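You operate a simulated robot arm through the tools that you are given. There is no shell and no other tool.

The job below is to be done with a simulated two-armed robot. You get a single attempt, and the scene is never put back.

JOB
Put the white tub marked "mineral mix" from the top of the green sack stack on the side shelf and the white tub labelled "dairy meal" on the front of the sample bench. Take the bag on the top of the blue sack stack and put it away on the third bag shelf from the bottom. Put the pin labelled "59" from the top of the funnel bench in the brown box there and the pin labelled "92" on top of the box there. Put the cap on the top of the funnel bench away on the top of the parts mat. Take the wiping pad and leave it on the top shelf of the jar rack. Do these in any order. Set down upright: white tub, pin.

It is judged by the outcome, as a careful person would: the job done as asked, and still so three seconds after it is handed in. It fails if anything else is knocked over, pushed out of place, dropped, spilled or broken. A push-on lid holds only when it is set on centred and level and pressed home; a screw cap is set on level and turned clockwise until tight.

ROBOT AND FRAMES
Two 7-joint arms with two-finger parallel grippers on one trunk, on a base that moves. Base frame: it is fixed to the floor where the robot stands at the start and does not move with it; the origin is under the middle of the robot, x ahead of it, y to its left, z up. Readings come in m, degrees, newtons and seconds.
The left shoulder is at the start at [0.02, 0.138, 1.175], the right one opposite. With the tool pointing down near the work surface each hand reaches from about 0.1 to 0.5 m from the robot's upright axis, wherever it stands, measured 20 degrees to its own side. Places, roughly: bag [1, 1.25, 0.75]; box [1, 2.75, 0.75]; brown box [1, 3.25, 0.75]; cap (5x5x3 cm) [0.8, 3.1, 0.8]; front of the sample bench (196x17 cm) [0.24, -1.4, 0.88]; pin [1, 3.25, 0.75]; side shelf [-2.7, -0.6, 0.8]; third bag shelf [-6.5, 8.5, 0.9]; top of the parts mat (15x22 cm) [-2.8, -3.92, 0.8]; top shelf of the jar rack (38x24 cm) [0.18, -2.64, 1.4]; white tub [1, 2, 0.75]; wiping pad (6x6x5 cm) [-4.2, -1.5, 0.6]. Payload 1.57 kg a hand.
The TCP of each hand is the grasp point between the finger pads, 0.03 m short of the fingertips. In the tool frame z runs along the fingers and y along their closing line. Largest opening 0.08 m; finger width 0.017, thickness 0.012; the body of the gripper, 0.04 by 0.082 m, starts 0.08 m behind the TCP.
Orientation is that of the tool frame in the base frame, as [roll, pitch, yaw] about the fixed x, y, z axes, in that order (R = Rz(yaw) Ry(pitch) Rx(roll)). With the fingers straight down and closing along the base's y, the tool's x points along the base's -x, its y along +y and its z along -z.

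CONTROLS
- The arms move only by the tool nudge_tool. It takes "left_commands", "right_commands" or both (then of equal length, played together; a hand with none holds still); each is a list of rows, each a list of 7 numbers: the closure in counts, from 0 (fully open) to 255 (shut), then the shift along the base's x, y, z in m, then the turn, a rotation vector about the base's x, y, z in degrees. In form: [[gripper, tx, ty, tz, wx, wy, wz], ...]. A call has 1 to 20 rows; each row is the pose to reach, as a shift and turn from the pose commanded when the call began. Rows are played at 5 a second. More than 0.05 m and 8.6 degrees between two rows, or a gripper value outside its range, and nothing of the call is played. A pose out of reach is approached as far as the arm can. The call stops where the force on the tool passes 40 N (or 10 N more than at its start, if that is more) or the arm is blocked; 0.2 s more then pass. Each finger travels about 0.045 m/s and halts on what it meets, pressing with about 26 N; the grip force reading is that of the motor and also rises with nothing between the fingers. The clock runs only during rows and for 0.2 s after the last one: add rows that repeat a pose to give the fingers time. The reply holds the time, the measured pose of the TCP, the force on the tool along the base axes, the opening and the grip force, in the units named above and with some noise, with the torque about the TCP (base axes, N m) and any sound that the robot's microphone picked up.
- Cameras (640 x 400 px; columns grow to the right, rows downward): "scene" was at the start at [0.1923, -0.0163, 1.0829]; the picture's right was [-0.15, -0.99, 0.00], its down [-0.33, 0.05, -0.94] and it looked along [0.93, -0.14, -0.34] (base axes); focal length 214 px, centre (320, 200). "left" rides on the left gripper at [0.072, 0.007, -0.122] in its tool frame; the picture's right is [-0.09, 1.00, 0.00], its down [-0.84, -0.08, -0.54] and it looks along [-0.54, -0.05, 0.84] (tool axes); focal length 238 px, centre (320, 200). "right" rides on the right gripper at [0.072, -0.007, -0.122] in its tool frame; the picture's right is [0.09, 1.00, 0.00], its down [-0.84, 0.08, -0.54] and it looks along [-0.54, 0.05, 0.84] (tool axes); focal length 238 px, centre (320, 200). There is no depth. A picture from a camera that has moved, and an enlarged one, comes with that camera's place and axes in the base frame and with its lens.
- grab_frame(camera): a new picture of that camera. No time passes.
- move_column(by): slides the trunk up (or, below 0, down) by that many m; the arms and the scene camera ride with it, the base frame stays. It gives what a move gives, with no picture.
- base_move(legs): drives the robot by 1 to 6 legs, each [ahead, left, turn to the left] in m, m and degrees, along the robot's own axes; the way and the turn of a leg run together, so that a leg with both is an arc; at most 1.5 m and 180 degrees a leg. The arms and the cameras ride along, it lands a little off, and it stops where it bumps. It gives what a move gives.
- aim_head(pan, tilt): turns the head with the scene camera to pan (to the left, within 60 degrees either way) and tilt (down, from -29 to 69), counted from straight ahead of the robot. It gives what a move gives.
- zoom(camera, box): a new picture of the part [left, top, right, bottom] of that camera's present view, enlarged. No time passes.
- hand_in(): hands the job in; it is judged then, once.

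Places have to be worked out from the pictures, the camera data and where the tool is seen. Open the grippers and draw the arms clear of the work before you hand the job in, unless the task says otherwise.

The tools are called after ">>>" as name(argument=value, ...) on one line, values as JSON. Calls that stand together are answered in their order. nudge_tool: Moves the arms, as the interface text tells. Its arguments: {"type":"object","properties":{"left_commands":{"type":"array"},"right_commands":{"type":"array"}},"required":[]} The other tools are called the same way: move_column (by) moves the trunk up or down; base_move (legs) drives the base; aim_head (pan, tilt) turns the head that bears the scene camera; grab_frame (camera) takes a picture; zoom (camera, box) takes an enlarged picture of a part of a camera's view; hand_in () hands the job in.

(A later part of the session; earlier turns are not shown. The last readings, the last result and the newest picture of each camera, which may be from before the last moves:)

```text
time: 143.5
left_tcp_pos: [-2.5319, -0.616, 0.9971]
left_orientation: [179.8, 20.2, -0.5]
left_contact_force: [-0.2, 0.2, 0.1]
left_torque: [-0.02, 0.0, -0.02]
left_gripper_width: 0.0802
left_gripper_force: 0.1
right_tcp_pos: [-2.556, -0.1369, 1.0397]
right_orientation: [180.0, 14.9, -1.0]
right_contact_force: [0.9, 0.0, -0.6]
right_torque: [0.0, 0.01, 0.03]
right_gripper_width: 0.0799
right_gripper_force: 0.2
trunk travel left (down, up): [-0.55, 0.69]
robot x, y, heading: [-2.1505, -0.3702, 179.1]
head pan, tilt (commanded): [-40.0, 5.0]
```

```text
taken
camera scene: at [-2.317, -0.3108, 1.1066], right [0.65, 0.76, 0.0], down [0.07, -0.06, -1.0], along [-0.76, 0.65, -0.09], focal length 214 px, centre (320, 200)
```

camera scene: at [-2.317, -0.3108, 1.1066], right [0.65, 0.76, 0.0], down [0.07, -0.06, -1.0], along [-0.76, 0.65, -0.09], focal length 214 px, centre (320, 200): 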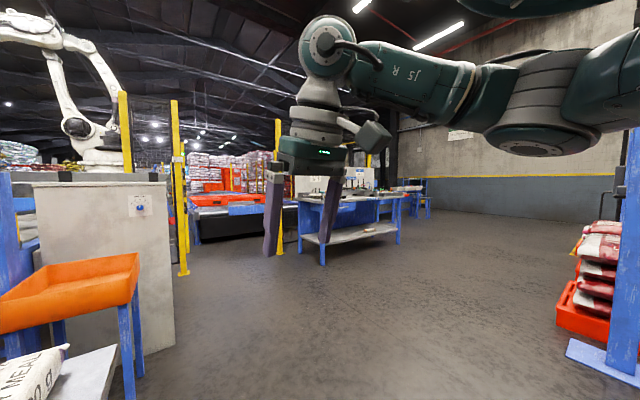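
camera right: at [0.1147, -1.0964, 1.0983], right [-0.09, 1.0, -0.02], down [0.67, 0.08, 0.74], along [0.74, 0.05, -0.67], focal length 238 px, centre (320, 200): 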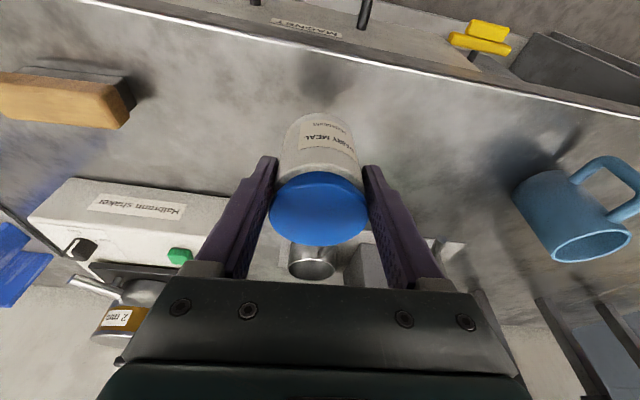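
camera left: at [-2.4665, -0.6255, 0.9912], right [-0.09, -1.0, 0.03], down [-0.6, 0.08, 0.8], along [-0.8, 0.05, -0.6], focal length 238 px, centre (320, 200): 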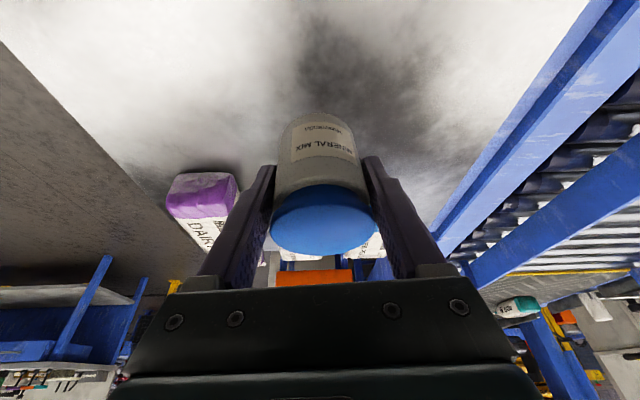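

The pad lies beyond the conveyor; I'll pick it up later from the other side. Now I go back to the funnel bench: back off 1.4 m, turn around, then slide left along x≈−0.7 to y≈3.

>>> base_move(legs=[[-1.4, 0, 0], [0, 0, -179], [0, 1.5, 0], [0, 1.2, 0]])

>>> aim_head(pan=25, tilt=15)

>>> grab_frame(camera="scene")

```text
time: 170.5
left_tcp_pos: [0.0573, 2.4059, 0.9968]
left_orientation: [179.9, 20.2, 172.8]
left_contact_force: [0.4, -0.6, -1.3]
left_torque: [-0.01, 0.01, 0.0]
left_gripper_width: 0.0797
left_gripper_force: 0.1
right_tcp_pos: [0.0232, 1.9266, 1.0395]
right_orientation: [179.9, 14.9, 172.2]
right_contact_force: [-0.2, -0.3, -0.1]
right_torque: [-0.01, 0.03, 0.02]
right_gripper_width: 0.0798
right_gripper_force: 0.0
trunk travel left (down, up): [-0.55, 0.69]
robot x, y, heading: [-0.3541, 2.2073, -7.7]
head pan, tilt (commanded): [-40.0, 5.0]
```

```text
time: 171.9
left_tcp_pos: [0.0564, 2.4059, 0.9961]
left_orientation: [179.9, 20.3, 172.7]
left_contact_force: [0.0, -0.7, 0.1]
left_torque: [-0.01, 0.01, 0.01]
left_gripper_width: 0.0799
left_gripper_force: 0.0
right_tcp_pos: [0.0233, 1.9276, 1.0385]
right_orientation: [179.9, 15.0, 172.3]
right_contact_force: [0.2, -0.1, -0.6]
right_torque: [0.01, -0.03, 0.03]
right_gripper_width: 0.0798
right_gripper_force: 0.1
trunk travel left (down, up): [-0.55, 0.69]
robot x, y, heading: [-0.3538, 2.2046, -7.7]
head pan, tilt (commanded): [25.0, 15.0]
```

```text
taken
camera scene: at [-0.1655, 2.2191, 1.0904], right [0.3, -0.95, 0.0], down [-0.25, -0.08, -0.97], along [0.92, 0.29, -0.26], focal length 214 px, centre (320, 200)
```

scene: 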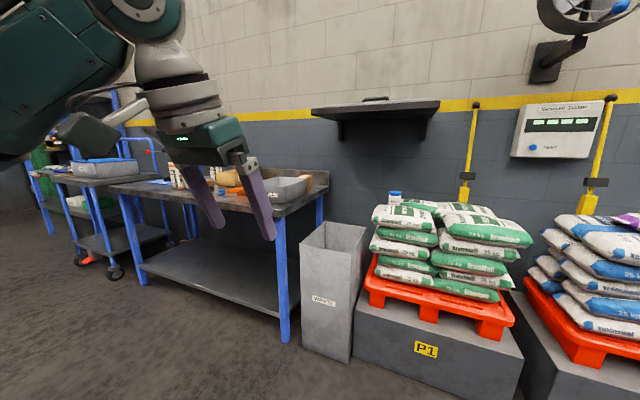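

The robot drifted to heading −7.7°. I correct the heading and slide left to stand in front of the funnel bench, keeping back.

>>> base_move(legs=[[0, 0, 7.7], [0, 0.85, 0]])

>>> aim_head(pan=0, tilt=25)

>>> grab_frame(camera="scene")

```text
time: 177.0
left_tcp_pos: [0.0219, 3.3102, 0.9968]
left_orientation: [179.9, 20.2, -179.4]
left_contact_force: [0.2, -0.5, -0.1]
left_torque: [0.01, 0.0, 0.0]
left_gripper_width: 0.08
left_gripper_force: 0.0
right_tcp_pos: [0.0544, 2.8329, 1.0397]
right_orientation: [179.9, 15.0, -180.0]
right_contact_force: [0.1, 0.4, 0.2]
right_torque: [0.02, -0.03, 0.04]
right_gripper_width: 0.0804
right_gripper_force: 0.0
trunk travel left (down, up): [-0.55, 0.69]
robot x, y, heading: [-0.3604, 3.06, 0.1]
head pan, tilt (commanded): [25.0, 15.0]
```

```text
time: 177.9
left_tcp_pos: [0.0224, 3.3106, 0.9974]
left_orientation: [179.9, 20.2, -179.4]
left_contact_force: [0.2, 0.4, 0.4]
left_torque: [0.03, 0.04, 0.01]
left_gripper_width: 0.0802
left_gripper_force: 0.1
right_tcp_pos: [0.055, 2.8329, 1.0392]
right_orientation: [179.9, 14.9, -180.0]
right_contact_force: [-0.5, 0.1, 0.2]
right_torque: [0.01, -0.01, 0.02]
right_gripper_width: 0.0801
right_gripper_force: 0.1
trunk travel left (down, up): [-0.55, 0.69]
robot x, y, heading: [-0.3617, 3.0622, 0.3]
head pan, tilt (commanded): [0.0, 25.0]
```

```text
taken
camera scene: at [-0.1652, 3.0564, 1.0742], right [0.01, -1.0, 0.0], down [-0.42, 0.0, -0.91], along [0.91, 0.01, -0.42], focal length 214 px, centre (320, 200)
```

scene: 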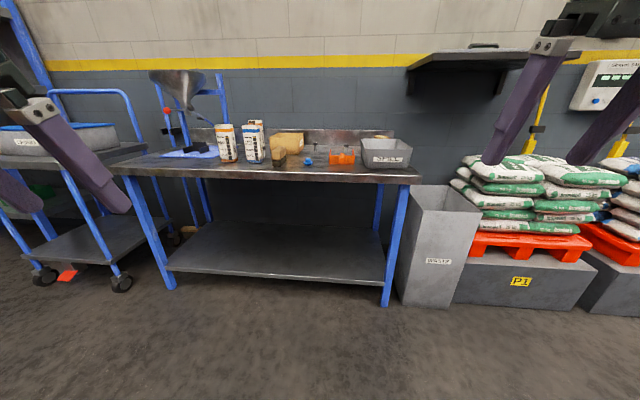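

Now I see the funnel bench with a grey tray, pin box, brown boxes and blue cap. I zoom for detail.

>>> zoom(camera="scene", box=[180, 110, 430, 200])

>>> zoom(camera="scene", box=[260, 125, 360, 180])

```text
2.56 times, centred on (305, 155) of scene
camera zoom: at [-0.1652, 3.0564, 1.0742], right [0.01, -1.0, 0.0], down [-0.42, 0.0, -0.91], along [0.91, 0.01, -0.42], focal length 549 px, centre (358, 315)
```

zoom: 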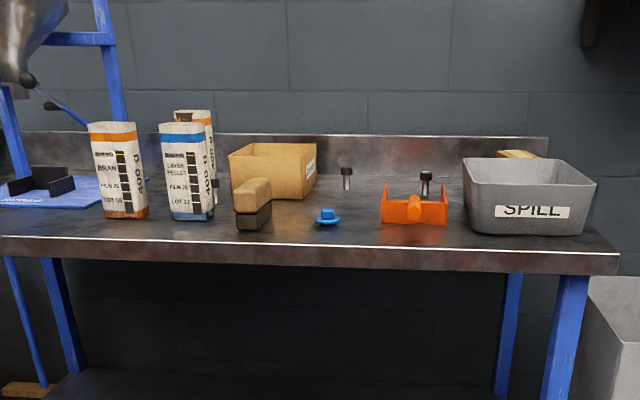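

```text
6.40 times, centred on (310, 152) of scene
camera zoom: at [-0.1652, 3.0564, 1.0742], right [0.01, -1.0, 0.0], down [-0.42, 0.0, -0.91], along [0.91, 0.01, -0.42], focal length 1373 px, centre (384, 504)
```

zoom: 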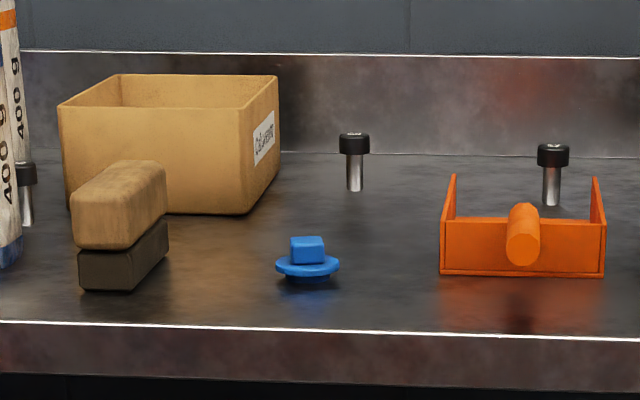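

The bench holds: open brown box (≈[1.05, 3.26]), three pins, a blue cap (≈[0.81, 3.12]), an orange tray, a SPILL tub and a small brown box behind it. I drive closer to read the pin labels.

>>> base_move(legs=[[0.65, 0, 0]])

>>> aim_head(pan=0, tilt=30)

>>> grab_frame(camera="scene")

>>> grab_frame(camera="right")

>>> grab_frame(camera="left")

```text
time: 181.5
left_tcp_pos: [0.6694, 3.316, 0.9975]
left_orientation: [179.9, 20.2, -179.2]
left_contact_force: [-0.3, -0.5, -0.5]
left_torque: [0.03, -0.03, -0.01]
left_gripper_width: 0.0801
left_gripper_force: 0.1
right_tcp_pos: [0.7041, 2.8376, 1.0393]
right_orientation: [179.9, 15.1, -179.8]
right_contact_force: [0.5, -0.1, 0.7]
right_torque: [0.0, 0.01, 0.03]
right_gripper_width: 0.0798
right_gripper_force: 0.1
trunk travel left (down, up): [-0.55, 0.69]
robot x, y, heading: [0.2921, 3.0618, 0.7]
head pan, tilt (commanded): [0.0, 25.0]
```

```text
time: 182.2
left_tcp_pos: [0.6706, 3.315, 0.9974]
left_orientation: [179.9, 20.1, -179.3]
left_contact_force: [0.4, -0.5, -0.2]
left_torque: [-0.01, 0.0, -0.04]
left_gripper_width: 0.08
left_gripper_force: 0.0
right_tcp_pos: [0.7039, 2.8387, 1.039]
right_orientation: [179.9, 14.9, -179.8]
right_contact_force: [-0.8, -0.4, 0.1]
right_torque: [0.02, -0.02, 0.03]
right_gripper_width: 0.0801
right_gripper_force: 0.0
trunk travel left (down, up): [-0.55, 0.69]
robot x, y, heading: [0.2927, 3.0658, 0.4]
head pan, tilt (commanded): [0.0, 30.0]
```

```text
taken
camera scene: at [0.4822, 3.0614, 1.0662], right [0.01, -1.0, 0.0], down [-0.5, 0.0, -0.87], along [0.87, 0.01, -0.5], focal length 214 px, centre (320, 200)
```

scene: 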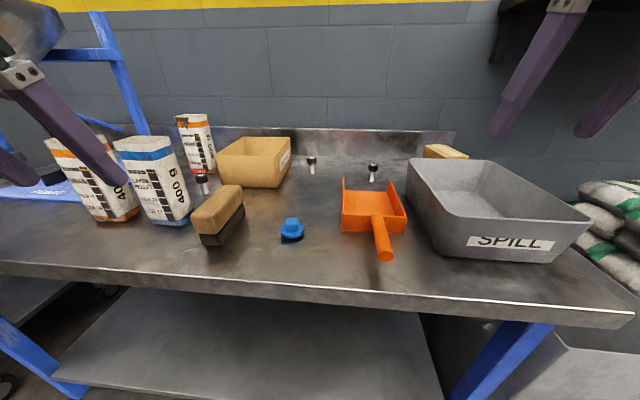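

```text
taken
camera right: at [0.6037, 2.8306, 1.1395], right [-0.09, 1.0, -0.02], down [0.67, 0.08, 0.74], along [0.74, 0.05, -0.67], focal length 238 px, centre (320, 200)
```

right: 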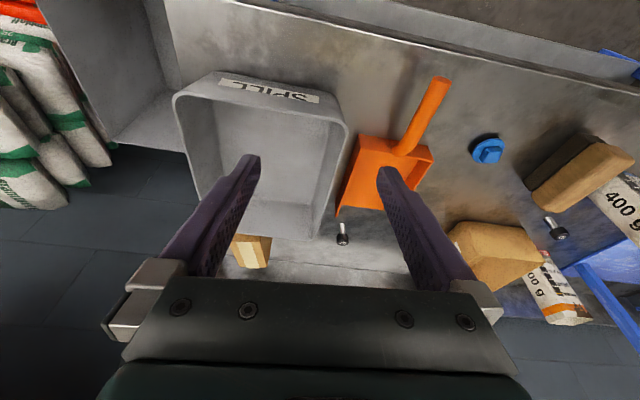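

```text
taken
camera left: at [0.5595, 3.3222, 1.0864], right [0.07, 1.0, 0.03], down [0.6, -0.07, 0.8], along [0.8, -0.04, -0.6], focal length 238 px, centre (320, 200)
```

left: 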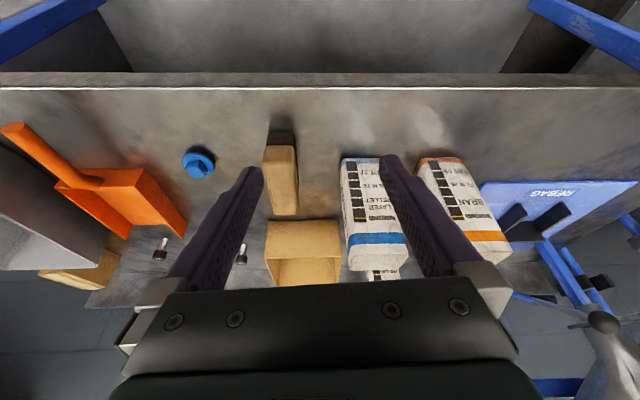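

Three pins visible. I zoom in on each pin head to read labels.

>>> zoom(camera="scene", box=[290, 145, 400, 200])

>>> zoom(camera="scene", box=[180, 155, 230, 205])

>>> zoom(camera="right", box=[320, 210, 370, 260])

>>> zoom(camera="right", box=[535, 205, 585, 255])

```text
5.82 times, centred on (345, 172) of scene
camera zoom: at [0.4822, 3.0614, 1.0662], right [0.01, -1.0, 0.0], down [-0.5, 0.0, -0.87], along [0.87, 0.01, -0.5], focal length 1248 px, centre (174, 360)
```

zoom: 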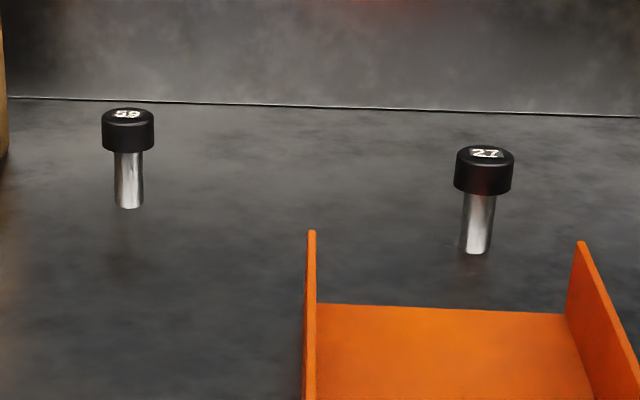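

```text
8.00 times, centred on (205, 180) of scene
camera zoom: at [0.4822, 3.0614, 1.0662], right [0.01, -1.0, 0.0], down [-0.5, 0.0, -0.87], along [0.87, 0.01, -0.5], focal length 1716 px, centre (1240, 360)
```

zoom: 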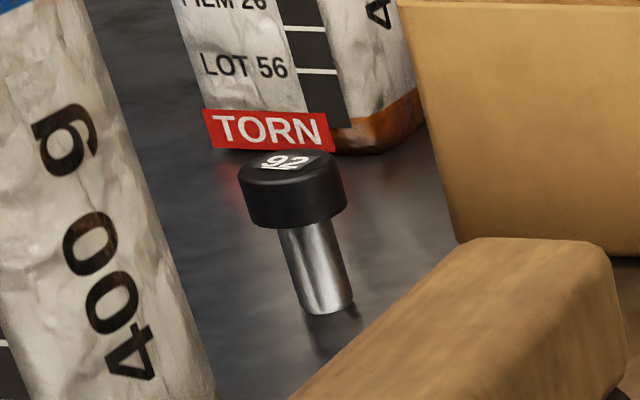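

```text
8.00 times, centred on (345, 235) of right
camera zoom: at [0.6037, 2.8306, 1.1395], right [-0.09, 1.0, -0.02], down [0.67, 0.08, 0.74], along [0.74, 0.05, -0.67], focal length 1907 px, centre (120, -80)
```

zoom: 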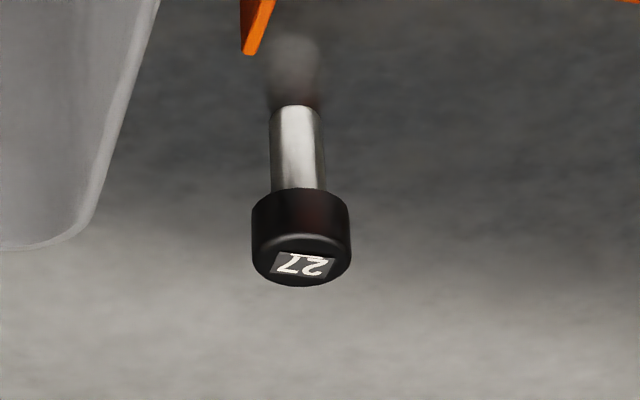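

```text
8.00 times, centred on (560, 230) of right
camera zoom: at [0.6037, 2.8306, 1.1395], right [-0.09, 1.0, -0.02], down [0.67, 0.08, 0.74], along [0.74, 0.05, -0.67], focal length 1907 px, centre (-1600, -40)
```

zoom: 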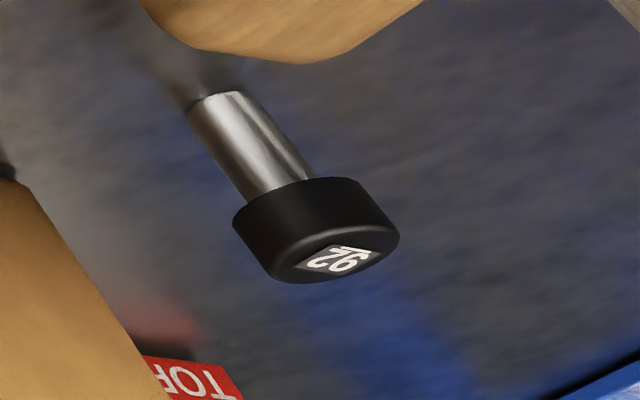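

Right pin is "27", left pin is "92". I zoom further into the middle pin to confirm "59".

>>> zoom(camera="scene", box=[303, 153, 321, 173])

>>> zoom(camera="left", box=[220, 235, 260, 275])

>>> zoom(camera="scene", box=[400, 130, 500, 200])

```text
16.00 times, centred on (312, 163) of scene
camera zoom: at [0.4822, 3.0614, 1.0662], right [0.01, -1.0, 0.0], down [-0.5, 0.0, -0.87], along [0.87, 0.01, -0.5], focal length 3432 px, centre (448, 792)
```

zoom: 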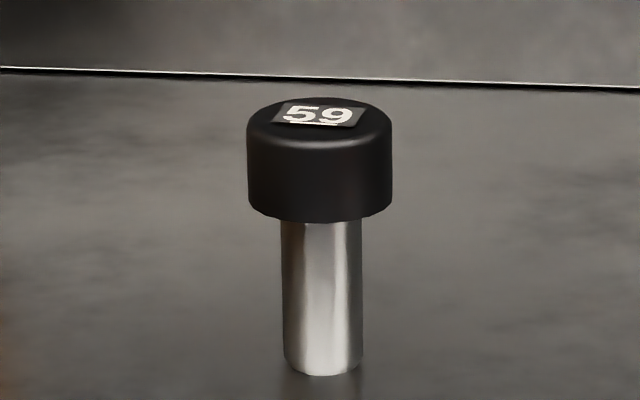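

```text
10.00 times, centred on (240, 255) of left
camera zoom: at [0.5595, 3.3222, 1.0864], right [0.07, 1.0, 0.03], down [0.6, -0.07, 0.8], along [0.8, -0.04, -0.6], focal length 2384 px, centre (1120, -350)
```

zoom: 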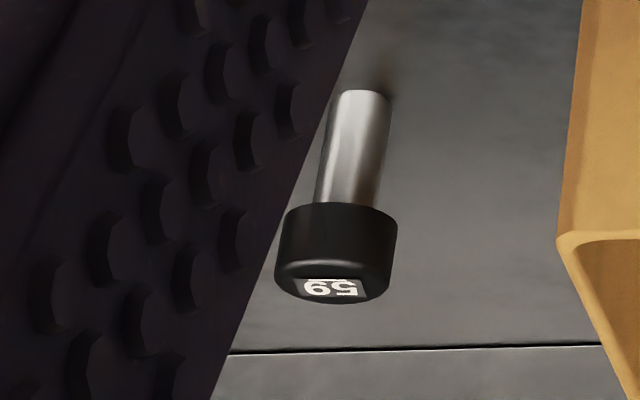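

```text
5.71 times, centred on (450, 165) of scene
camera zoom: at [0.4822, 3.0614, 1.0662], right [0.01, -1.0, 0.0], down [-0.5, 0.0, -0.87], along [0.87, 0.01, -0.5], focal length 1226 px, centre (-423, 400)
```

zoom: 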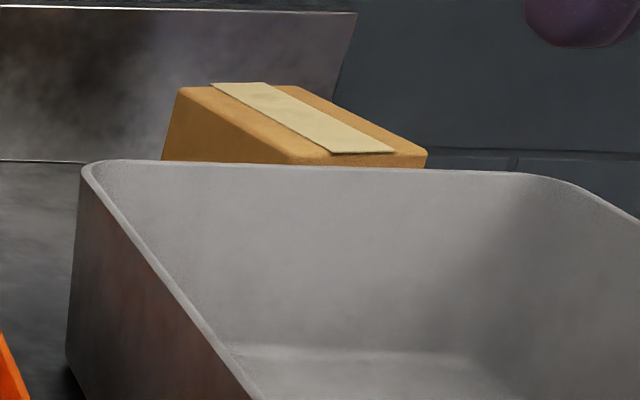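

Confirmed: middle pin is "59" (head at ≈[1.117, 3.090, 0.850]), left pin "92" (≈[0.973, 3.360, 0.853]). I zoom on the boxes to locate them precisely.

>>> zoom(camera="right", box=[210, 210, 310, 290])

>>> zoom(camera="scene", box=[180, 110, 340, 210])

>>> zoom(camera="left", box=[240, 200, 380, 300])

```text
5.00 times, centred on (260, 250) of right
camera zoom: at [0.6037, 2.8306, 1.1395], right [-0.09, 1.0, -0.02], down [0.67, 0.08, 0.74], along [0.74, 0.05, -0.67], focal length 1192 px, centre (620, -50)
```

zoom: 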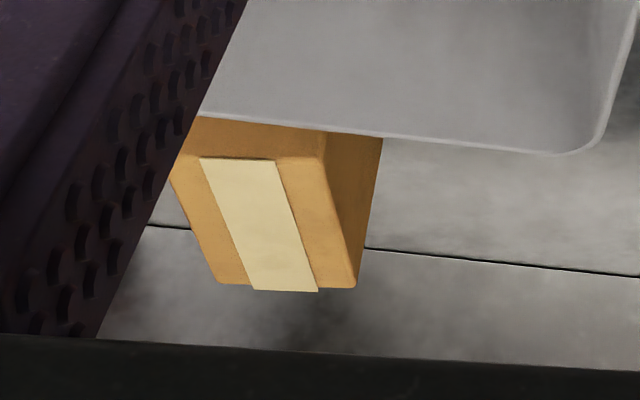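

```text
4.00 times, centred on (260, 160) of scene
camera zoom: at [0.4822, 3.0614, 1.0662], right [0.01, -1.0, 0.0], down [-0.5, 0.0, -0.87], along [0.87, 0.01, -0.5], focal length 858 px, centre (560, 360)
```

zoom: 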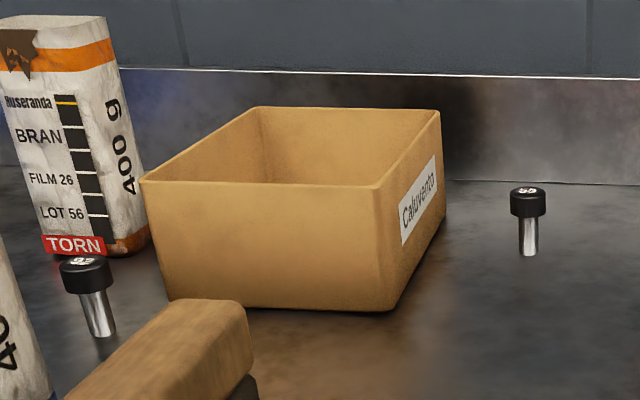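

```text
4.00 times, centred on (310, 250) of left
camera zoom: at [0.5595, 3.3222, 1.0864], right [0.07, 1.0, 0.03], down [0.6, -0.07, 0.8], along [0.8, -0.04, -0.6], focal length 953 px, centre (360, 0)
```

zoom: 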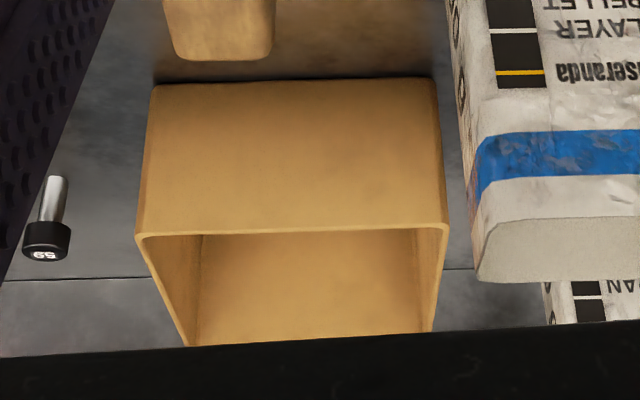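

Bench top z≈0.797; open brown box spans x 1.015–1.21, y 3.175–3.335 (rim 0.888); closed box top ≈[1.07, 2.716, 0.887]. To reach far back I'll lower the trunk 0.12 m here (hands are in front of the bench), then raise the hands and drive in.

>>> move_column(by=-0.12)

>>> nudge_tool(left_commands=[[0, 0, 0, 0.03, 0, 0, 0], [0, 0, 0, 0.06, 0, 0, 0], [0, 0, 0, 0.09, 0, 0, 0], [0, 0, 0, 0.12, 0, 0, 0], [0, 0, 0, 0.14, 0, 0, 0], [0, 0, 0, 0.14, 0, 0, 0]], right_commands=[[0, 0, 0, 0.03, 0, 0, 0], [0, 0, 0, 0.06, 0, 0, 0], [0, 0, 0, 0.09, 0, 0, 0], [0, 0, 0, 0.11, 0, 0, 0], [0, 0, 0, 0.12, 0, 0, 0], [0, 0, 0, 0.12, 0, 0, 0]])

```text
time: 183.7
left_tcp_pos: [0.6693, 3.3155, 0.8772]
left_orientation: [179.9, 20.2, -179.2]
left_contact_force: [-0.6, 1.2, -0.7]
left_torque: [0.01, -0.01, -0.04]
left_gripper_width: 0.0799
left_gripper_force: 0.0
right_tcp_pos: [0.7045, 2.8385, 0.9192]
right_orientation: [180.0, 15.1, -179.8]
right_contact_force: [0.1, 0.1, -0.3]
right_torque: [0.02, -0.02, -0.01]
right_gripper_width: 0.08
right_gripper_force: 0.1
trunk travel left (down, up): [-0.43, 0.81]
robot x, y, heading: [0.2902, 3.0668, 0.4]
head pan, tilt (commanded): [0.0, 30.0]
```

```text
time: 184.6
left_tcp_pos: [0.6519, 3.3155, 0.9212]
left_orientation: [179.1, 10.6, -179.4]
left_contact_force: [-0.4, 0.0, -0.5]
left_torque: [-0.03, 0.02, 0.0]
left_gripper_width: 0.08
left_gripper_force: 0.0
right_tcp_pos: [0.6914, 2.8336, 0.9506]
right_orientation: [-179.8, 4.7, 179.7]
right_contact_force: [-0.2, -0.7, 0.5]
right_torque: [0.0, -0.01, 0.01]
right_gripper_width: 0.0797
right_gripper_force: 0.1
trunk travel left (down, up): [-0.43, 0.81]
robot x, y, heading: [0.2901, 3.0575, 0.5]
head pan, tilt (commanded): [0.0, 30.0]
stopped in row 4 (right hand): the arm was blocked; the commanded pose is now the measured one
```

Hands can only rise to about shoulder minus 0.1 m, so I use a compromise: raise the trunk 0.06 m again, and bring the left hand inward to y≈3.11 (free lane toward pin 59).

>>> move_column(by=0.06)

>>> nudge_tool(left_commands=[[0, 0, -0.04, 0.0, 0, 0, 0], [0, 0, -0.08, 0.0, 0, 0, 0], [0, 0, -0.12, 0.0, 0, 0, 0], [0, 0, -0.16, 0.0, 0, 0, 0], [0, 0, -0.2, 0.0, 0, 0, 0], [0, 0, -0.2, 0.0, 0, 0, 0]])

```text
time: 185.6
left_tcp_pos: [0.6517, 3.3151, 0.9831]
left_orientation: [179.0, 10.6, -179.4]
left_contact_force: [0.4, -0.2, 0.4]
left_torque: [0.01, -0.04, -0.03]
left_gripper_width: 0.0799
left_gripper_force: 0.1
right_tcp_pos: [0.6913, 2.8346, 1.0104]
right_orientation: [-179.7, 4.8, 179.7]
right_contact_force: [-0.4, 0.0, -0.4]
right_torque: [0.0, 0.01, 0.01]
right_gripper_width: 0.08
right_gripper_force: 0.2
trunk travel left (down, up): [-0.49, 0.75]
robot x, y, heading: [0.2953, 3.0616, 0.5]
head pan, tilt (commanded): [0.0, 30.0]
```

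```text
time: 187.0
left_tcp_pos: [0.6551, 3.1143, 0.9837]
left_orientation: [179.0, 10.6, -179.3]
left_contact_force: [0.3, 0.6, 1.0]
left_torque: [0.0, 0.0, 0.02]
left_gripper_width: 0.0799
left_gripper_force: 0.1
right_tcp_pos: [0.6907, 2.8338, 1.0107]
right_orientation: [-179.8, 4.7, 179.7]
right_contact_force: [-0.3, 0.4, -0.5]
right_torque: [0.02, -0.02, 0.0]
right_gripper_width: 0.08
right_gripper_force: 0.0
trunk travel left (down, up): [-0.49, 0.75]
robot x, y, heading: [0.292, 3.0612, 0.3]
head pan, tilt (commanded): [0.0, 30.0]
```

Now I drive ahead 0.26 m so the back of the bench becomes reachable.

>>> base_move(legs=[[0.26, 0, 0]])

>>> grab_frame(camera="left")

>>> grab_frame(camera="scene")

```text
time: 188.9
left_tcp_pos: [0.917, 3.1214, 0.9842]
left_orientation: [179.0, 10.5, -179.1]
left_contact_force: [1.7, 0.4, 1.2]
left_torque: [0.01, 0.05, -0.02]
left_gripper_width: 0.0802
left_gripper_force: 0.0
right_tcp_pos: [0.9566, 2.8391, 1.0108]
right_orientation: [-179.7, 4.8, -180.0]
right_contact_force: [-0.2, -0.3, -0.3]
right_torque: [0.01, 0.0, 0.01]
right_gripper_width: 0.0799
right_gripper_force: 0.0
trunk travel left (down, up): [-0.49, 0.75]
robot x, y, heading: [0.5542, 3.0643, 0.7]
head pan, tilt (commanded): [0.0, 30.0]
```

```text
taken
camera left: at [0.8229, 3.1251, 1.0907], right [0.07, 1.0, 0.03], down [0.72, -0.07, 0.69], along [0.69, -0.02, -0.73], focal length 238 px, centre (320, 200)
```

left: 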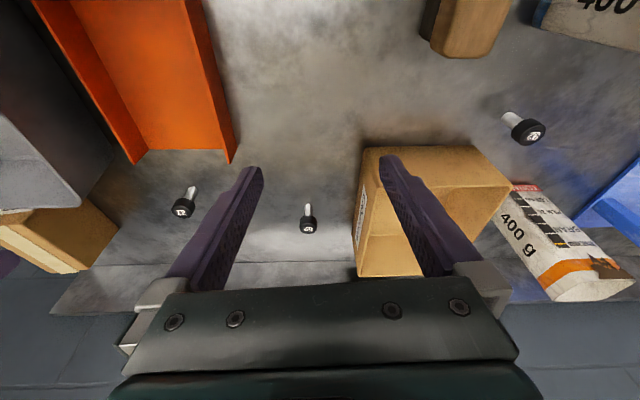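

```text
taken
camera scene: at [0.7459, 3.0656, 1.0063], right [0.01, -1.0, 0.0], down [-0.5, -0.01, -0.87], along [0.87, 0.01, -0.5], focal length 214 px, centre (320, 200)
```

scene: 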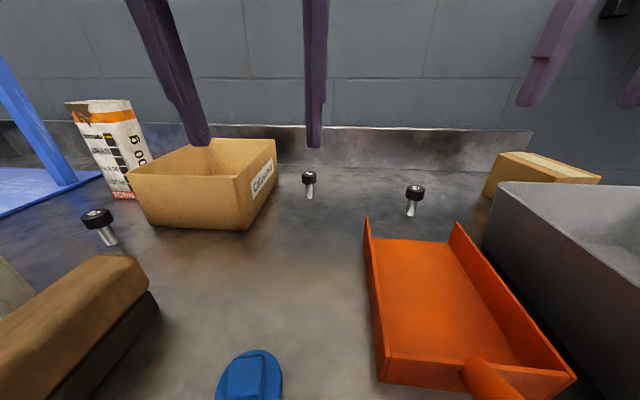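

Pin 59 head is at about [1.11, 3.093, 0.85]. I pull the right hand back a bit, shift the base 6 cm right (and correct heading), so the left arm has margin to reach it.

>>> nudge_tool(right_commands=[[0, -0.02, 0, 0, 0, 0, 0], [0, -0.04, 0, 0, 0, 0, 0], [0, -0.06, 0, 0, 0, 0, 0], [0, -0.08, 0, 0, 0, 0, 0], [0, -0.08, 0, 0, 0, 0, 0]])

>>> base_move(legs=[[0, -0.06, -0.5]])

>>> grab_frame(camera="left")

```text
time: 189.9
left_tcp_pos: [0.9173, 3.1213, 0.9846]
left_orientation: [179.1, 10.6, -179.1]
left_contact_force: [-0.4, -0.1, 0.7]
left_torque: [0.01, -0.01, 0.0]
left_gripper_width: 0.0799
left_gripper_force: 0.0
right_tcp_pos: [0.863, 2.8282, 0.968]
right_orientation: [-174.7, -4.5, 179.3]
right_contact_force: [0.9, -0.3, -0.2]
right_torque: [-0.02, 0.0, -0.05]
right_gripper_width: 0.08
right_gripper_force: 0.0
trunk travel left (down, up): [-0.49, 0.75]
robot x, y, heading: [0.5561, 3.0596, 0.9]
head pan, tilt (commanded): [0.0, 30.0]
stopped in row 5 (right hand): the arm was blocked; the commanded pose is now the measured one
```

```text
time: 190.9
left_tcp_pos: [0.918, 3.0568, 0.9844]
left_orientation: [179.0, 10.7, -179.6]
left_contact_force: [-0.3, 0.2, 0.8]
left_torque: [0.02, 0.0, 0.07]
left_gripper_width: 0.08
left_gripper_force: 0.2
right_tcp_pos: [0.8601, 2.7668, 0.9684]
right_orientation: [-174.7, -4.7, 178.9]
right_contact_force: [0.4, -0.5, 0.3]
right_torque: [0.0, 0.02, -0.02]
right_gripper_width: 0.0799
right_gripper_force: 0.0
trunk travel left (down, up): [-0.49, 0.75]
robot x, y, heading: [0.5555, 3.0031, 0.3]
head pan, tilt (commanded): [0.0, 30.0]
```

```text
taken
camera left: at [0.8239, 3.063, 1.0906], right [0.08, 1.0, 0.03], down [0.72, -0.08, 0.69], along [0.69, -0.03, -0.73], focal length 238 px, centre (320, 200)
```

left: 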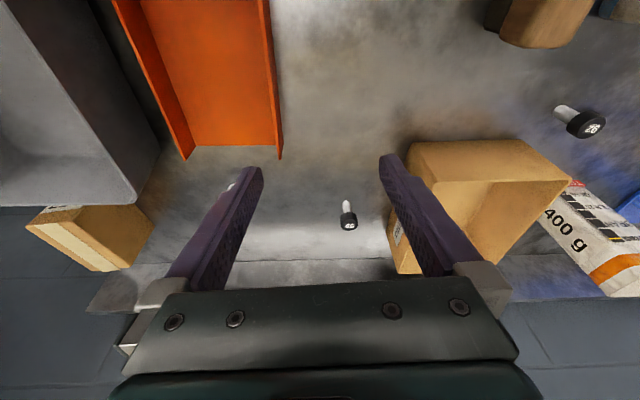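

I bring the left hand to a pre-grasp 10 cm behind the pin along a 35°-pitched approach line, with the gripper partly closed to ≈5.5 cm.

>>> nudge_tool(left_commands=[[20, 0.025, 0.007, -0.005, -0.2, -5, -0.1], [40, 0.05, 0.014, -0.01, -0.4, -10, -0.2], [60, 0.075, 0.021, -0.02, -0.6, -15, -0.4], [80, 0.1, 0.029, -0.035, -0.8, -20, -0.5], [80, 0.1276, 0.0362, -0.0554, -1.0, -24.3, -0.6], [80, 0.1276, 0.0362, -0.0554, -1.0, -24.3, -0.6]])

>>> grab_frame(camera="left")

>>> grab_frame(camera="scene")

```text
time: 192.3
left_tcp_pos: [1.0442, 3.095, 0.9316]
left_orientation: [-179.7, 35.1, -179.8]
left_contact_force: [-0.3, -0.5, 0.5]
left_torque: [0.0, -0.01, 0.0]
left_gripper_width: 0.0547
left_gripper_force: 0.0
right_tcp_pos: [0.8605, 2.7678, 0.9678]
right_orientation: [-174.7, -4.7, 178.8]
right_contact_force: [-0.5, -0.4, -0.3]
right_torque: [-0.02, 0.02, -0.02]
right_gripper_width: 0.0803
right_gripper_force: 0.0
trunk travel left (down, up): [-0.49, 0.75]
robot x, y, heading: [0.5548, 3.0053, 0.3]
head pan, tilt (commanded): [0.0, 30.0]
```

```text
taken
camera left: at [0.9151, 3.1026, 0.9896], right [0.07, 1.0, 0.05], down [0.38, -0.07, 0.92], along [0.92, -0.05, -0.38], focal length 238 px, centre (320, 200)
```

left: 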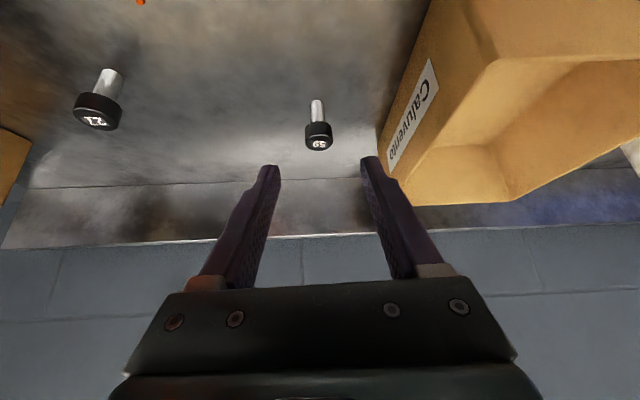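

```text
taken
camera scene: at [0.7464, 3.0044, 1.0062], right [0.01, -1.0, 0.0], down [-0.5, 0.0, -0.87], along [0.87, 0.01, -0.5], focal length 214 px, centre (320, 200)
```

scene: 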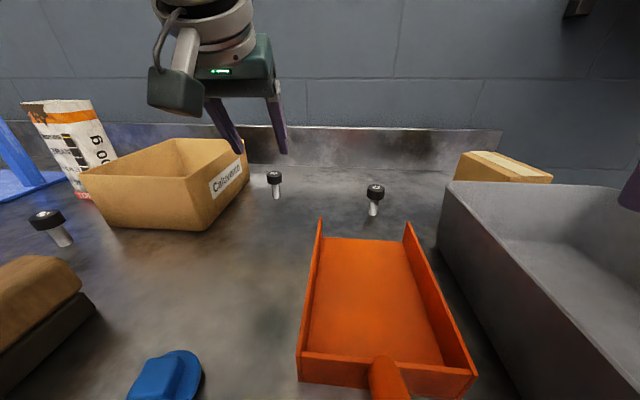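

Pin 59 is centred between the fingers (at [1.108, 3.094]). I advance along the tool axis to the pin head.

>>> nudge_tool(left_commands=[[80, 0.015, 0, -0.022, 0, 0, 0], [80, 0.03, -0.0005, -0.044, 0, 0, 0], [80, 0.045, -0.001, -0.066, 0, 0, 0], [80, 0.055, -0.001, -0.08, 0, 0, 0], [80, 0.0592, -0.001, -0.0861, 0, 0, 0], [80, 0.0592, -0.001, -0.0861, 0, 0, 0]])

>>> grab_frame(camera="left")

>>> zoom(camera="scene", box=[220, 110, 340, 210])

```text
time: 193.7
left_tcp_pos: [1.1056, 3.0933, 0.8429]
left_orientation: [-179.6, 34.9, -179.6]
left_contact_force: [-0.6, -0.1, -0.2]
left_torque: [-0.04, -0.01, 0.03]
left_gripper_width: 0.0551
left_gripper_force: 0.2
right_tcp_pos: [0.8614, 2.7673, 0.9681]
right_orientation: [-174.8, -4.7, 178.9]
right_contact_force: [0.0, 0.5, 0.2]
right_torque: [0.03, -0.01, -0.01]
right_gripper_width: 0.0798
right_gripper_force: 0.1
trunk travel left (down, up): [-0.49, 0.75]
robot x, y, heading: [0.5541, 3.003, 0.6]
head pan, tilt (commanded): [0.0, 30.0]
```

```text
taken
camera left: at [0.9757, 3.1006, 0.9019], right [0.07, 1.0, 0.05], down [0.38, -0.07, 0.92], along [0.92, -0.05, -0.38], focal length 238 px, centre (320, 200)
```

left: 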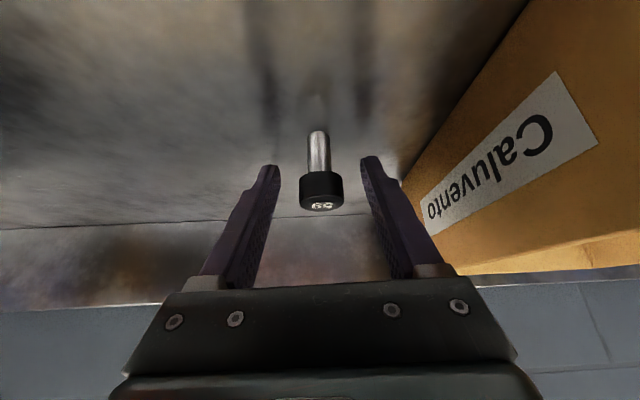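

```text
4.00 times, centred on (280, 160) of scene
camera zoom: at [0.7464, 3.0045, 1.0062], right [0.01, -1.0, 0.0], down [-0.5, 0.0, -0.87], along [0.87, 0.01, -0.5], focal length 858 px, centre (480, 360)
```

zoom: 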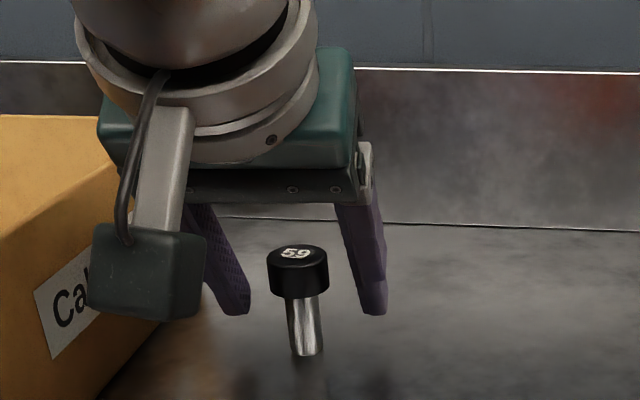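

Fingers straddle the pin head correctly. I close the left gripper.

>>> nudge_tool(left_commands=[[120, 0, 0, 0, 0, 0, 0], [180, 0, 0, 0, 0, 0, 0], [255, 0, 0, 0, 0, 0, 0], [255, 0, 0, 0, 0, 0, 0], [255, 0, 0, 0, 0, 0, 0]])

>>> grab_frame(camera="left")

```text
time: 194.9
left_tcp_pos: [1.1047, 3.0926, 0.8434]
left_orientation: [-179.6, 34.9, -179.6]
left_contact_force: [-0.5, 0.6, 0.2]
left_torque: [-0.02, 0.01, -0.02]
left_gripper_width: 0.0265
left_gripper_force: 25.6
right_tcp_pos: [0.862, 2.7678, 0.9682]
right_orientation: [-174.6, -4.7, 178.9]
right_contact_force: [0.6, -0.1, 0.0]
right_torque: [0.03, 0.01, -0.03]
right_gripper_width: 0.0801
right_gripper_force: 0.1
trunk travel left (down, up): [-0.49, 0.75]
robot x, y, heading: [0.5537, 3.0058, 0.3]
head pan, tilt (commanded): [0.0, 30.0]
```

```text
taken
camera left: at [0.9757, 3.1008, 0.902], right [0.07, 1.0, 0.05], down [0.38, -0.07, 0.92], along [0.92, -0.05, -0.38], focal length 238 px, centre (320, 200)
```

left: 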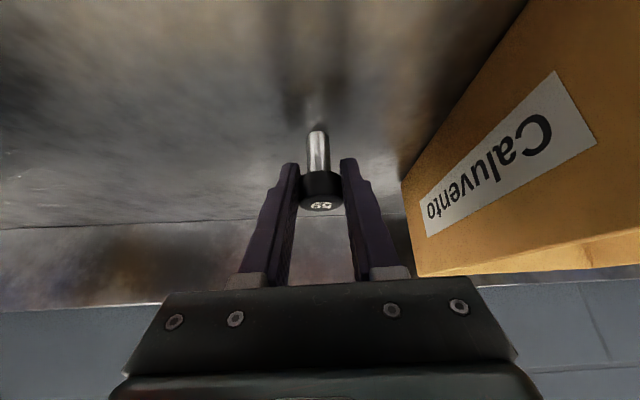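

Pin 59 gripped (2.65 cm head). I lift it 12 cm, draw back slightly, and carry it over the brown box at [1.075, 3.255].

>>> nudge_tool(left_commands=[[255, 0, 0, 0.02, 0, 0, 0], [255, 0, 0, 0.045, 0, 0, 0], [255, -0.01, 0, 0.075, 0, 0, 0], [255, -0.02, 0, 0.1, 0, 0, 0], [255, -0.03, 0, 0.12, 0, 0, 0], [255, -0.03, 0.035, 0.12, 0, 0, 0], [255, -0.03, 0.07, 0.12, 0, 0, 0], [255, -0.03, 0.105, 0.12, 0, 0, 0], [255, -0.03, 0.14, 0.12, 0, 0, 0], [255, -0.03, 0.162, 0.12, 0, 0, 0], [255, -0.03, 0.162, 0.12, 0, 0, 0]])

>>> grab_frame(camera="left")

>>> grab_frame(camera="scene")

```text
time: 197.3
left_tcp_pos: [1.077, 3.2559, 0.9627]
left_orientation: [-179.7, 34.9, -179.7]
left_contact_force: [0.2, 0.2, -0.6]
left_torque: [0.03, 0.0, 0.01]
left_gripper_width: 0.0263
left_gripper_force: 26.1
right_tcp_pos: [0.8611, 2.7684, 0.967]
right_orientation: [-174.7, -4.7, 178.9]
right_contact_force: [-0.6, 0.1, -0.6]
right_torque: [0.03, -0.01, -0.01]
right_gripper_width: 0.0803
right_gripper_force: 0.1
trunk travel left (down, up): [-0.49, 0.75]
robot x, y, heading: [0.5584, 3.0073, 0.3]
head pan, tilt (commanded): [0.0, 30.0]
```

```text
taken
camera left: at [0.9471, 3.2629, 1.0215], right [0.07, 1.0, 0.05], down [0.38, -0.07, 0.92], along [0.92, -0.05, -0.38], focal length 238 px, centre (320, 200)
```

left: 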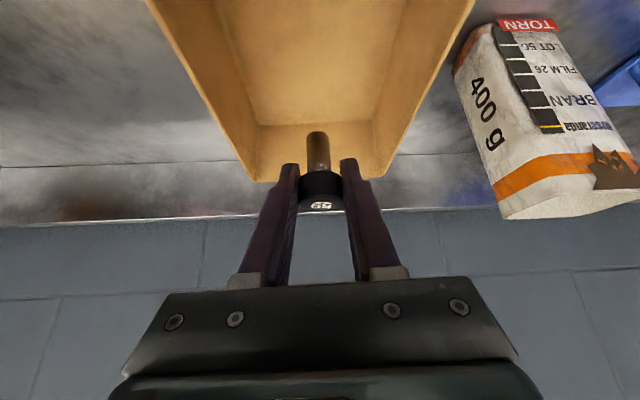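

```text
taken
camera scene: at [0.7463, 3.0043, 1.0062], right [0.01, -1.0, 0.0], down [-0.5, 0.0, -0.87], along [0.87, 0.01, -0.5], focal length 214 px, centre (320, 200)
```

scene: 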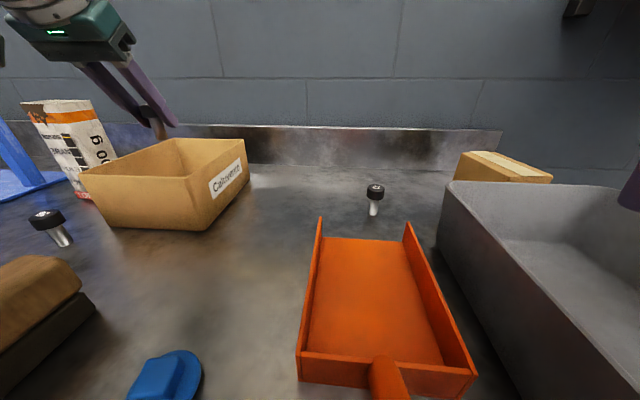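

The pin is above the box centre line. I lower it into the box, stopping about 1 cm above the floor.

>>> nudge_tool(left_commands=[[255, 0, 0, -0.03, 0, 0, 0], [255, 0, 0, -0.06, 0, 0, 0], [255, 0, 0, -0.085, 0, 0, 0], [255, 0, 0, -0.1, 0, 0, 0], [255, 0, 0, -0.106, 0, 0, 0], [255, 0, 0, -0.106, 0, 0, 0]])

>>> grab_frame(camera="left")

>>> zoom(camera="scene", box=[60, 80, 270, 240])

```text
time: 198.7
left_tcp_pos: [1.0755, 3.2558, 0.8552]
left_orientation: [-179.7, 34.8, -179.7]
left_contact_force: [-0.3, -0.6, -0.4]
left_torque: [0.02, 0.02, 0.03]
left_gripper_width: 0.0265
left_gripper_force: 26.1
right_tcp_pos: [0.8602, 2.7671, 0.966]
right_orientation: [-174.8, -4.7, 178.9]
right_contact_force: [0.7, 0.1, -0.2]
right_torque: [0.03, 0.0, -0.01]
right_gripper_width: 0.0798
right_gripper_force: 0.0
trunk travel left (down, up): [-0.49, 0.75]
robot x, y, heading: [0.554, 3.0027, 0.3]
head pan, tilt (commanded): [0.0, 30.0]
```

```text
taken
camera left: at [0.9453, 3.2626, 0.9136], right [0.07, 1.0, 0.05], down [0.38, -0.07, 0.92], along [0.92, -0.05, -0.38], focal length 238 px, centre (320, 200)
```

left: 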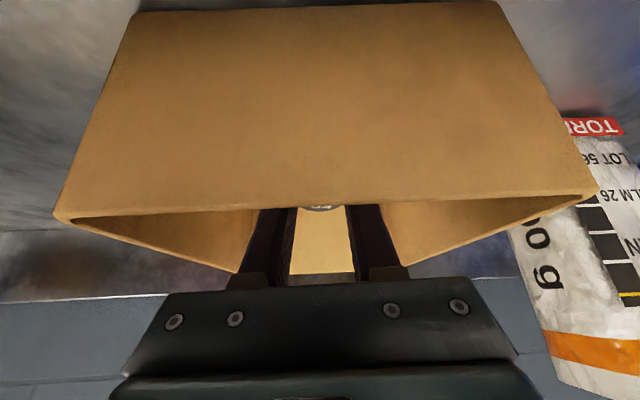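

```text
2.50 times, centred on (165, 160) of scene
camera zoom: at [0.7463, 3.0044, 1.0062], right [0.01, -1.0, 0.0], down [-0.5, 0.0, -0.87], along [0.87, 0.01, -0.5], focal length 536 px, centre (708, 300)
```

zoom: 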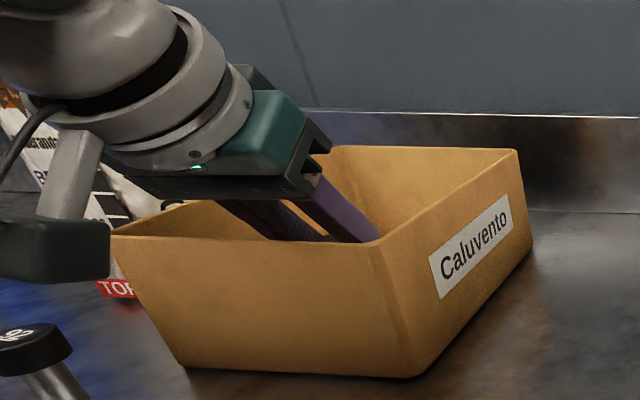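

The hand fits in the box without touching. I lower the last few millimetres slowly.

>>> nudge_tool(left_commands=[[255, 0, 0, -0.003, 0, 0, 0], [255, 0, 0, -0.006, 0, 0, 0], [255, 0, 0, -0.006, 0, 0, 0]])

```text
time: 199.5
left_tcp_pos: [1.0736, 3.2534, 0.8505]
left_orientation: [-179.8, 34.9, -179.6]
left_contact_force: [-0.1, 1.1, -0.3]
left_torque: [0.01, 0.03, 0.01]
left_gripper_width: 0.0264
left_gripper_force: 26.1
right_tcp_pos: [0.8604, 2.7676, 0.9668]
right_orientation: [-174.7, -4.7, 178.9]
right_contact_force: [0.0, 0.4, 0.1]
right_torque: [0.03, -0.04, 0.01]
right_gripper_width: 0.0798
right_gripper_force: 0.0
trunk travel left (down, up): [-0.49, 0.75]
robot x, y, heading: [0.5533, 3.0062, 0.5]
head pan, tilt (commanded): [0.0, 30.0]
```

No contact yet (pin bottom ≈0.804). I continue in 1–2 mm steps.

>>> nudge_tool(left_commands=[[255, 0, 0, -0.002, 0, 0, 0], [255, 0, 0, -0.004, 0, 0, 0], [255, 0, 0, -0.004, 0, 0, 0]])

```text
time: 200.3
left_tcp_pos: [1.075, 3.2544, 0.8482]
left_orientation: [-179.7, 35.1, -179.6]
left_contact_force: [-3.8, -0.9, 11.1]
left_torque: [-0.03, 0.11, 0.0]
left_gripper_width: 0.0264
left_gripper_force: 25.7
right_tcp_pos: [0.8619, 2.7678, 0.9673]
right_orientation: [-174.6, -4.8, 178.9]
right_contact_force: [0.1, -0.2, -0.4]
right_torque: [0.0, -0.02, 0.0]
right_gripper_width: 0.08
right_gripper_force: 0.0
trunk travel left (down, up): [-0.49, 0.75]
robot x, y, heading: [0.554, 3.0063, 0.6]
head pan, tilt (commanded): [0.0, 30.0]
```

Contact felt (11 N): the pin stands on the box floor. I release by opening to about 5.5 cm, then lift straight up.

>>> nudge_tool(left_commands=[[255, 0, 0, 0.0005, 0, 0, 0], [165, 0, 0, 0.0005, 0, 0, 0], [140, 0, 0, 0.0005, 0, 0, 0], [110, 0, 0, 0.0005, 0, 0, 0], [80, 0, 0, 0.0005, 0, 0, 0], [80, 0, 0, 0.0005, 0, 0, 0], [80, 0, 0, 0.015, 0, 0, 0], [80, 0, 0, 0.04, 0, 0, 0], [80, 0, 0, 0.075, 0, 0, 0], [80, -0.01, 0, 0.11, 0, 0, 0], [80, -0.02, 0, 0.125, 0, 0, 0], [80, -0.02, 0, 0.125, 0, 0, 0]])

>>> grab_frame(camera="left")

>>> zoom(camera="scene", box=[60, 80, 270, 240])

```text
time: 202.9
left_tcp_pos: [1.0552, 3.2561, 0.9721]
left_orientation: [-179.7, 34.8, -179.6]
left_contact_force: [0.8, 0.2, -0.1]
left_torque: [0.01, -0.01, -0.02]
left_gripper_width: 0.0549
left_gripper_force: 0.0
right_tcp_pos: [0.8611, 2.7668, 0.9676]
right_orientation: [-174.8, -4.6, 179.0]
right_contact_force: [-0.8, -0.3, -0.3]
right_torque: [0.05, -0.04, -0.04]
right_gripper_width: 0.0801
right_gripper_force: 0.1
trunk travel left (down, up): [-0.49, 0.75]
robot x, y, heading: [0.5534, 3.0068, 0.2]
head pan, tilt (commanded): [0.0, 30.0]
```

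```text
taken
camera left: at [0.9257, 3.2627, 1.0297], right [0.07, 1.0, 0.05], down [0.38, -0.07, 0.92], along [0.92, -0.05, -0.38], focal length 238 px, centre (320, 200)
```

left: 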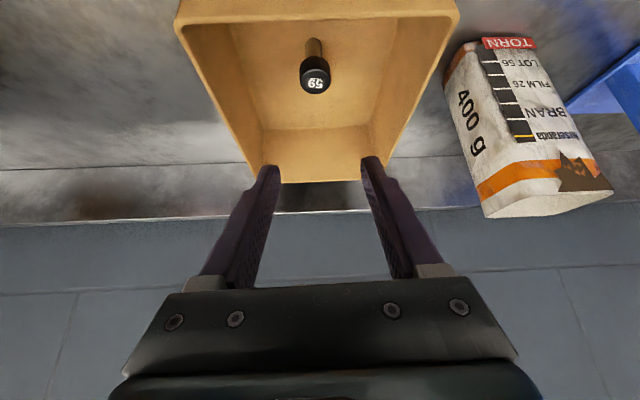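

```text
2.50 times, centred on (165, 160) of scene
camera zoom: at [0.7464, 3.0044, 1.0062], right [0.01, -1.0, 0.0], down [-0.5, 0.0, -0.87], along [0.87, 0.01, -0.5], focal length 536 px, centre (708, 300)
```

zoom: 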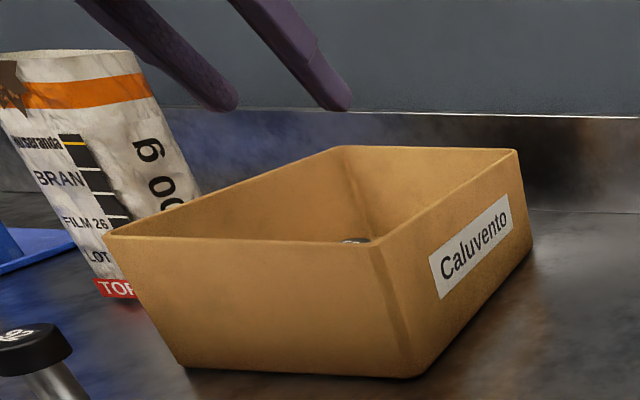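

Pin 59 stands upright in the brown box. For pin 92 a 400 g bag stands right in front of it, so I'll approach with the tool yawed (camera side over free space). First I raise the trunk 6 cm and bring the left hand inward, clear of the bags.

>>> move_column(by=0.06)

>>> nudge_tool(left_commands=[[80, -0.02, -0.03, 0.0, 0, 2, 0], [80, -0.04, -0.06, 0.0, 0, 4, 0], [80, -0.06, -0.09, 0.0, 0, 6, 0], [80, -0.08, -0.12, 0.0, 0, 8, 0], [80, -0.09, -0.16, 0.0, 0, 10, 0], [80, -0.09, -0.19, 0.0, 0, 10, 0], [80, -0.09, -0.19, 0.0, 0, 10, 0]])

```text
time: 203.9
left_tcp_pos: [1.0555, 3.2558, 1.0313]
left_orientation: [-179.7, 34.9, -179.6]
left_contact_force: [-0.3, -0.8, 0.1]
left_torque: [-0.01, 0.02, -0.02]
left_gripper_width: 0.055
left_gripper_force: 0.1
right_tcp_pos: [0.8613, 2.768, 1.0276]
right_orientation: [-174.7, -4.7, 178.9]
right_contact_force: [0.2, 0.5, 1.0]
right_torque: [0.01, -0.03, 0.01]
right_gripper_width: 0.0803
right_gripper_force: 0.1
trunk travel left (down, up): [-0.55, 0.69]
robot x, y, heading: [0.5569, 3.0045, 0.4]
head pan, tilt (commanded): [0.0, 30.0]
```

```text
time: 205.5
left_tcp_pos: [0.9616, 3.067, 1.0283]
left_orientation: [-179.9, 25.0, -179.5]
left_contact_force: [0.4, 0.4, 0.8]
left_torque: [-0.01, 0.03, 0.03]
left_gripper_width: 0.0549
left_gripper_force: 0.0
right_tcp_pos: [0.862, 2.7677, 1.0288]
right_orientation: [-174.7, -4.7, 178.8]
right_contact_force: [-0.3, -0.3, -0.1]
right_torque: [0.0, 0.01, -0.07]
right_gripper_width: 0.0801
right_gripper_force: 0.0
trunk travel left (down, up): [-0.55, 0.69]
robot x, y, heading: [0.5539, 3.0036, 0.6]
head pan, tilt (commanded): [0.0, 30.0]
```

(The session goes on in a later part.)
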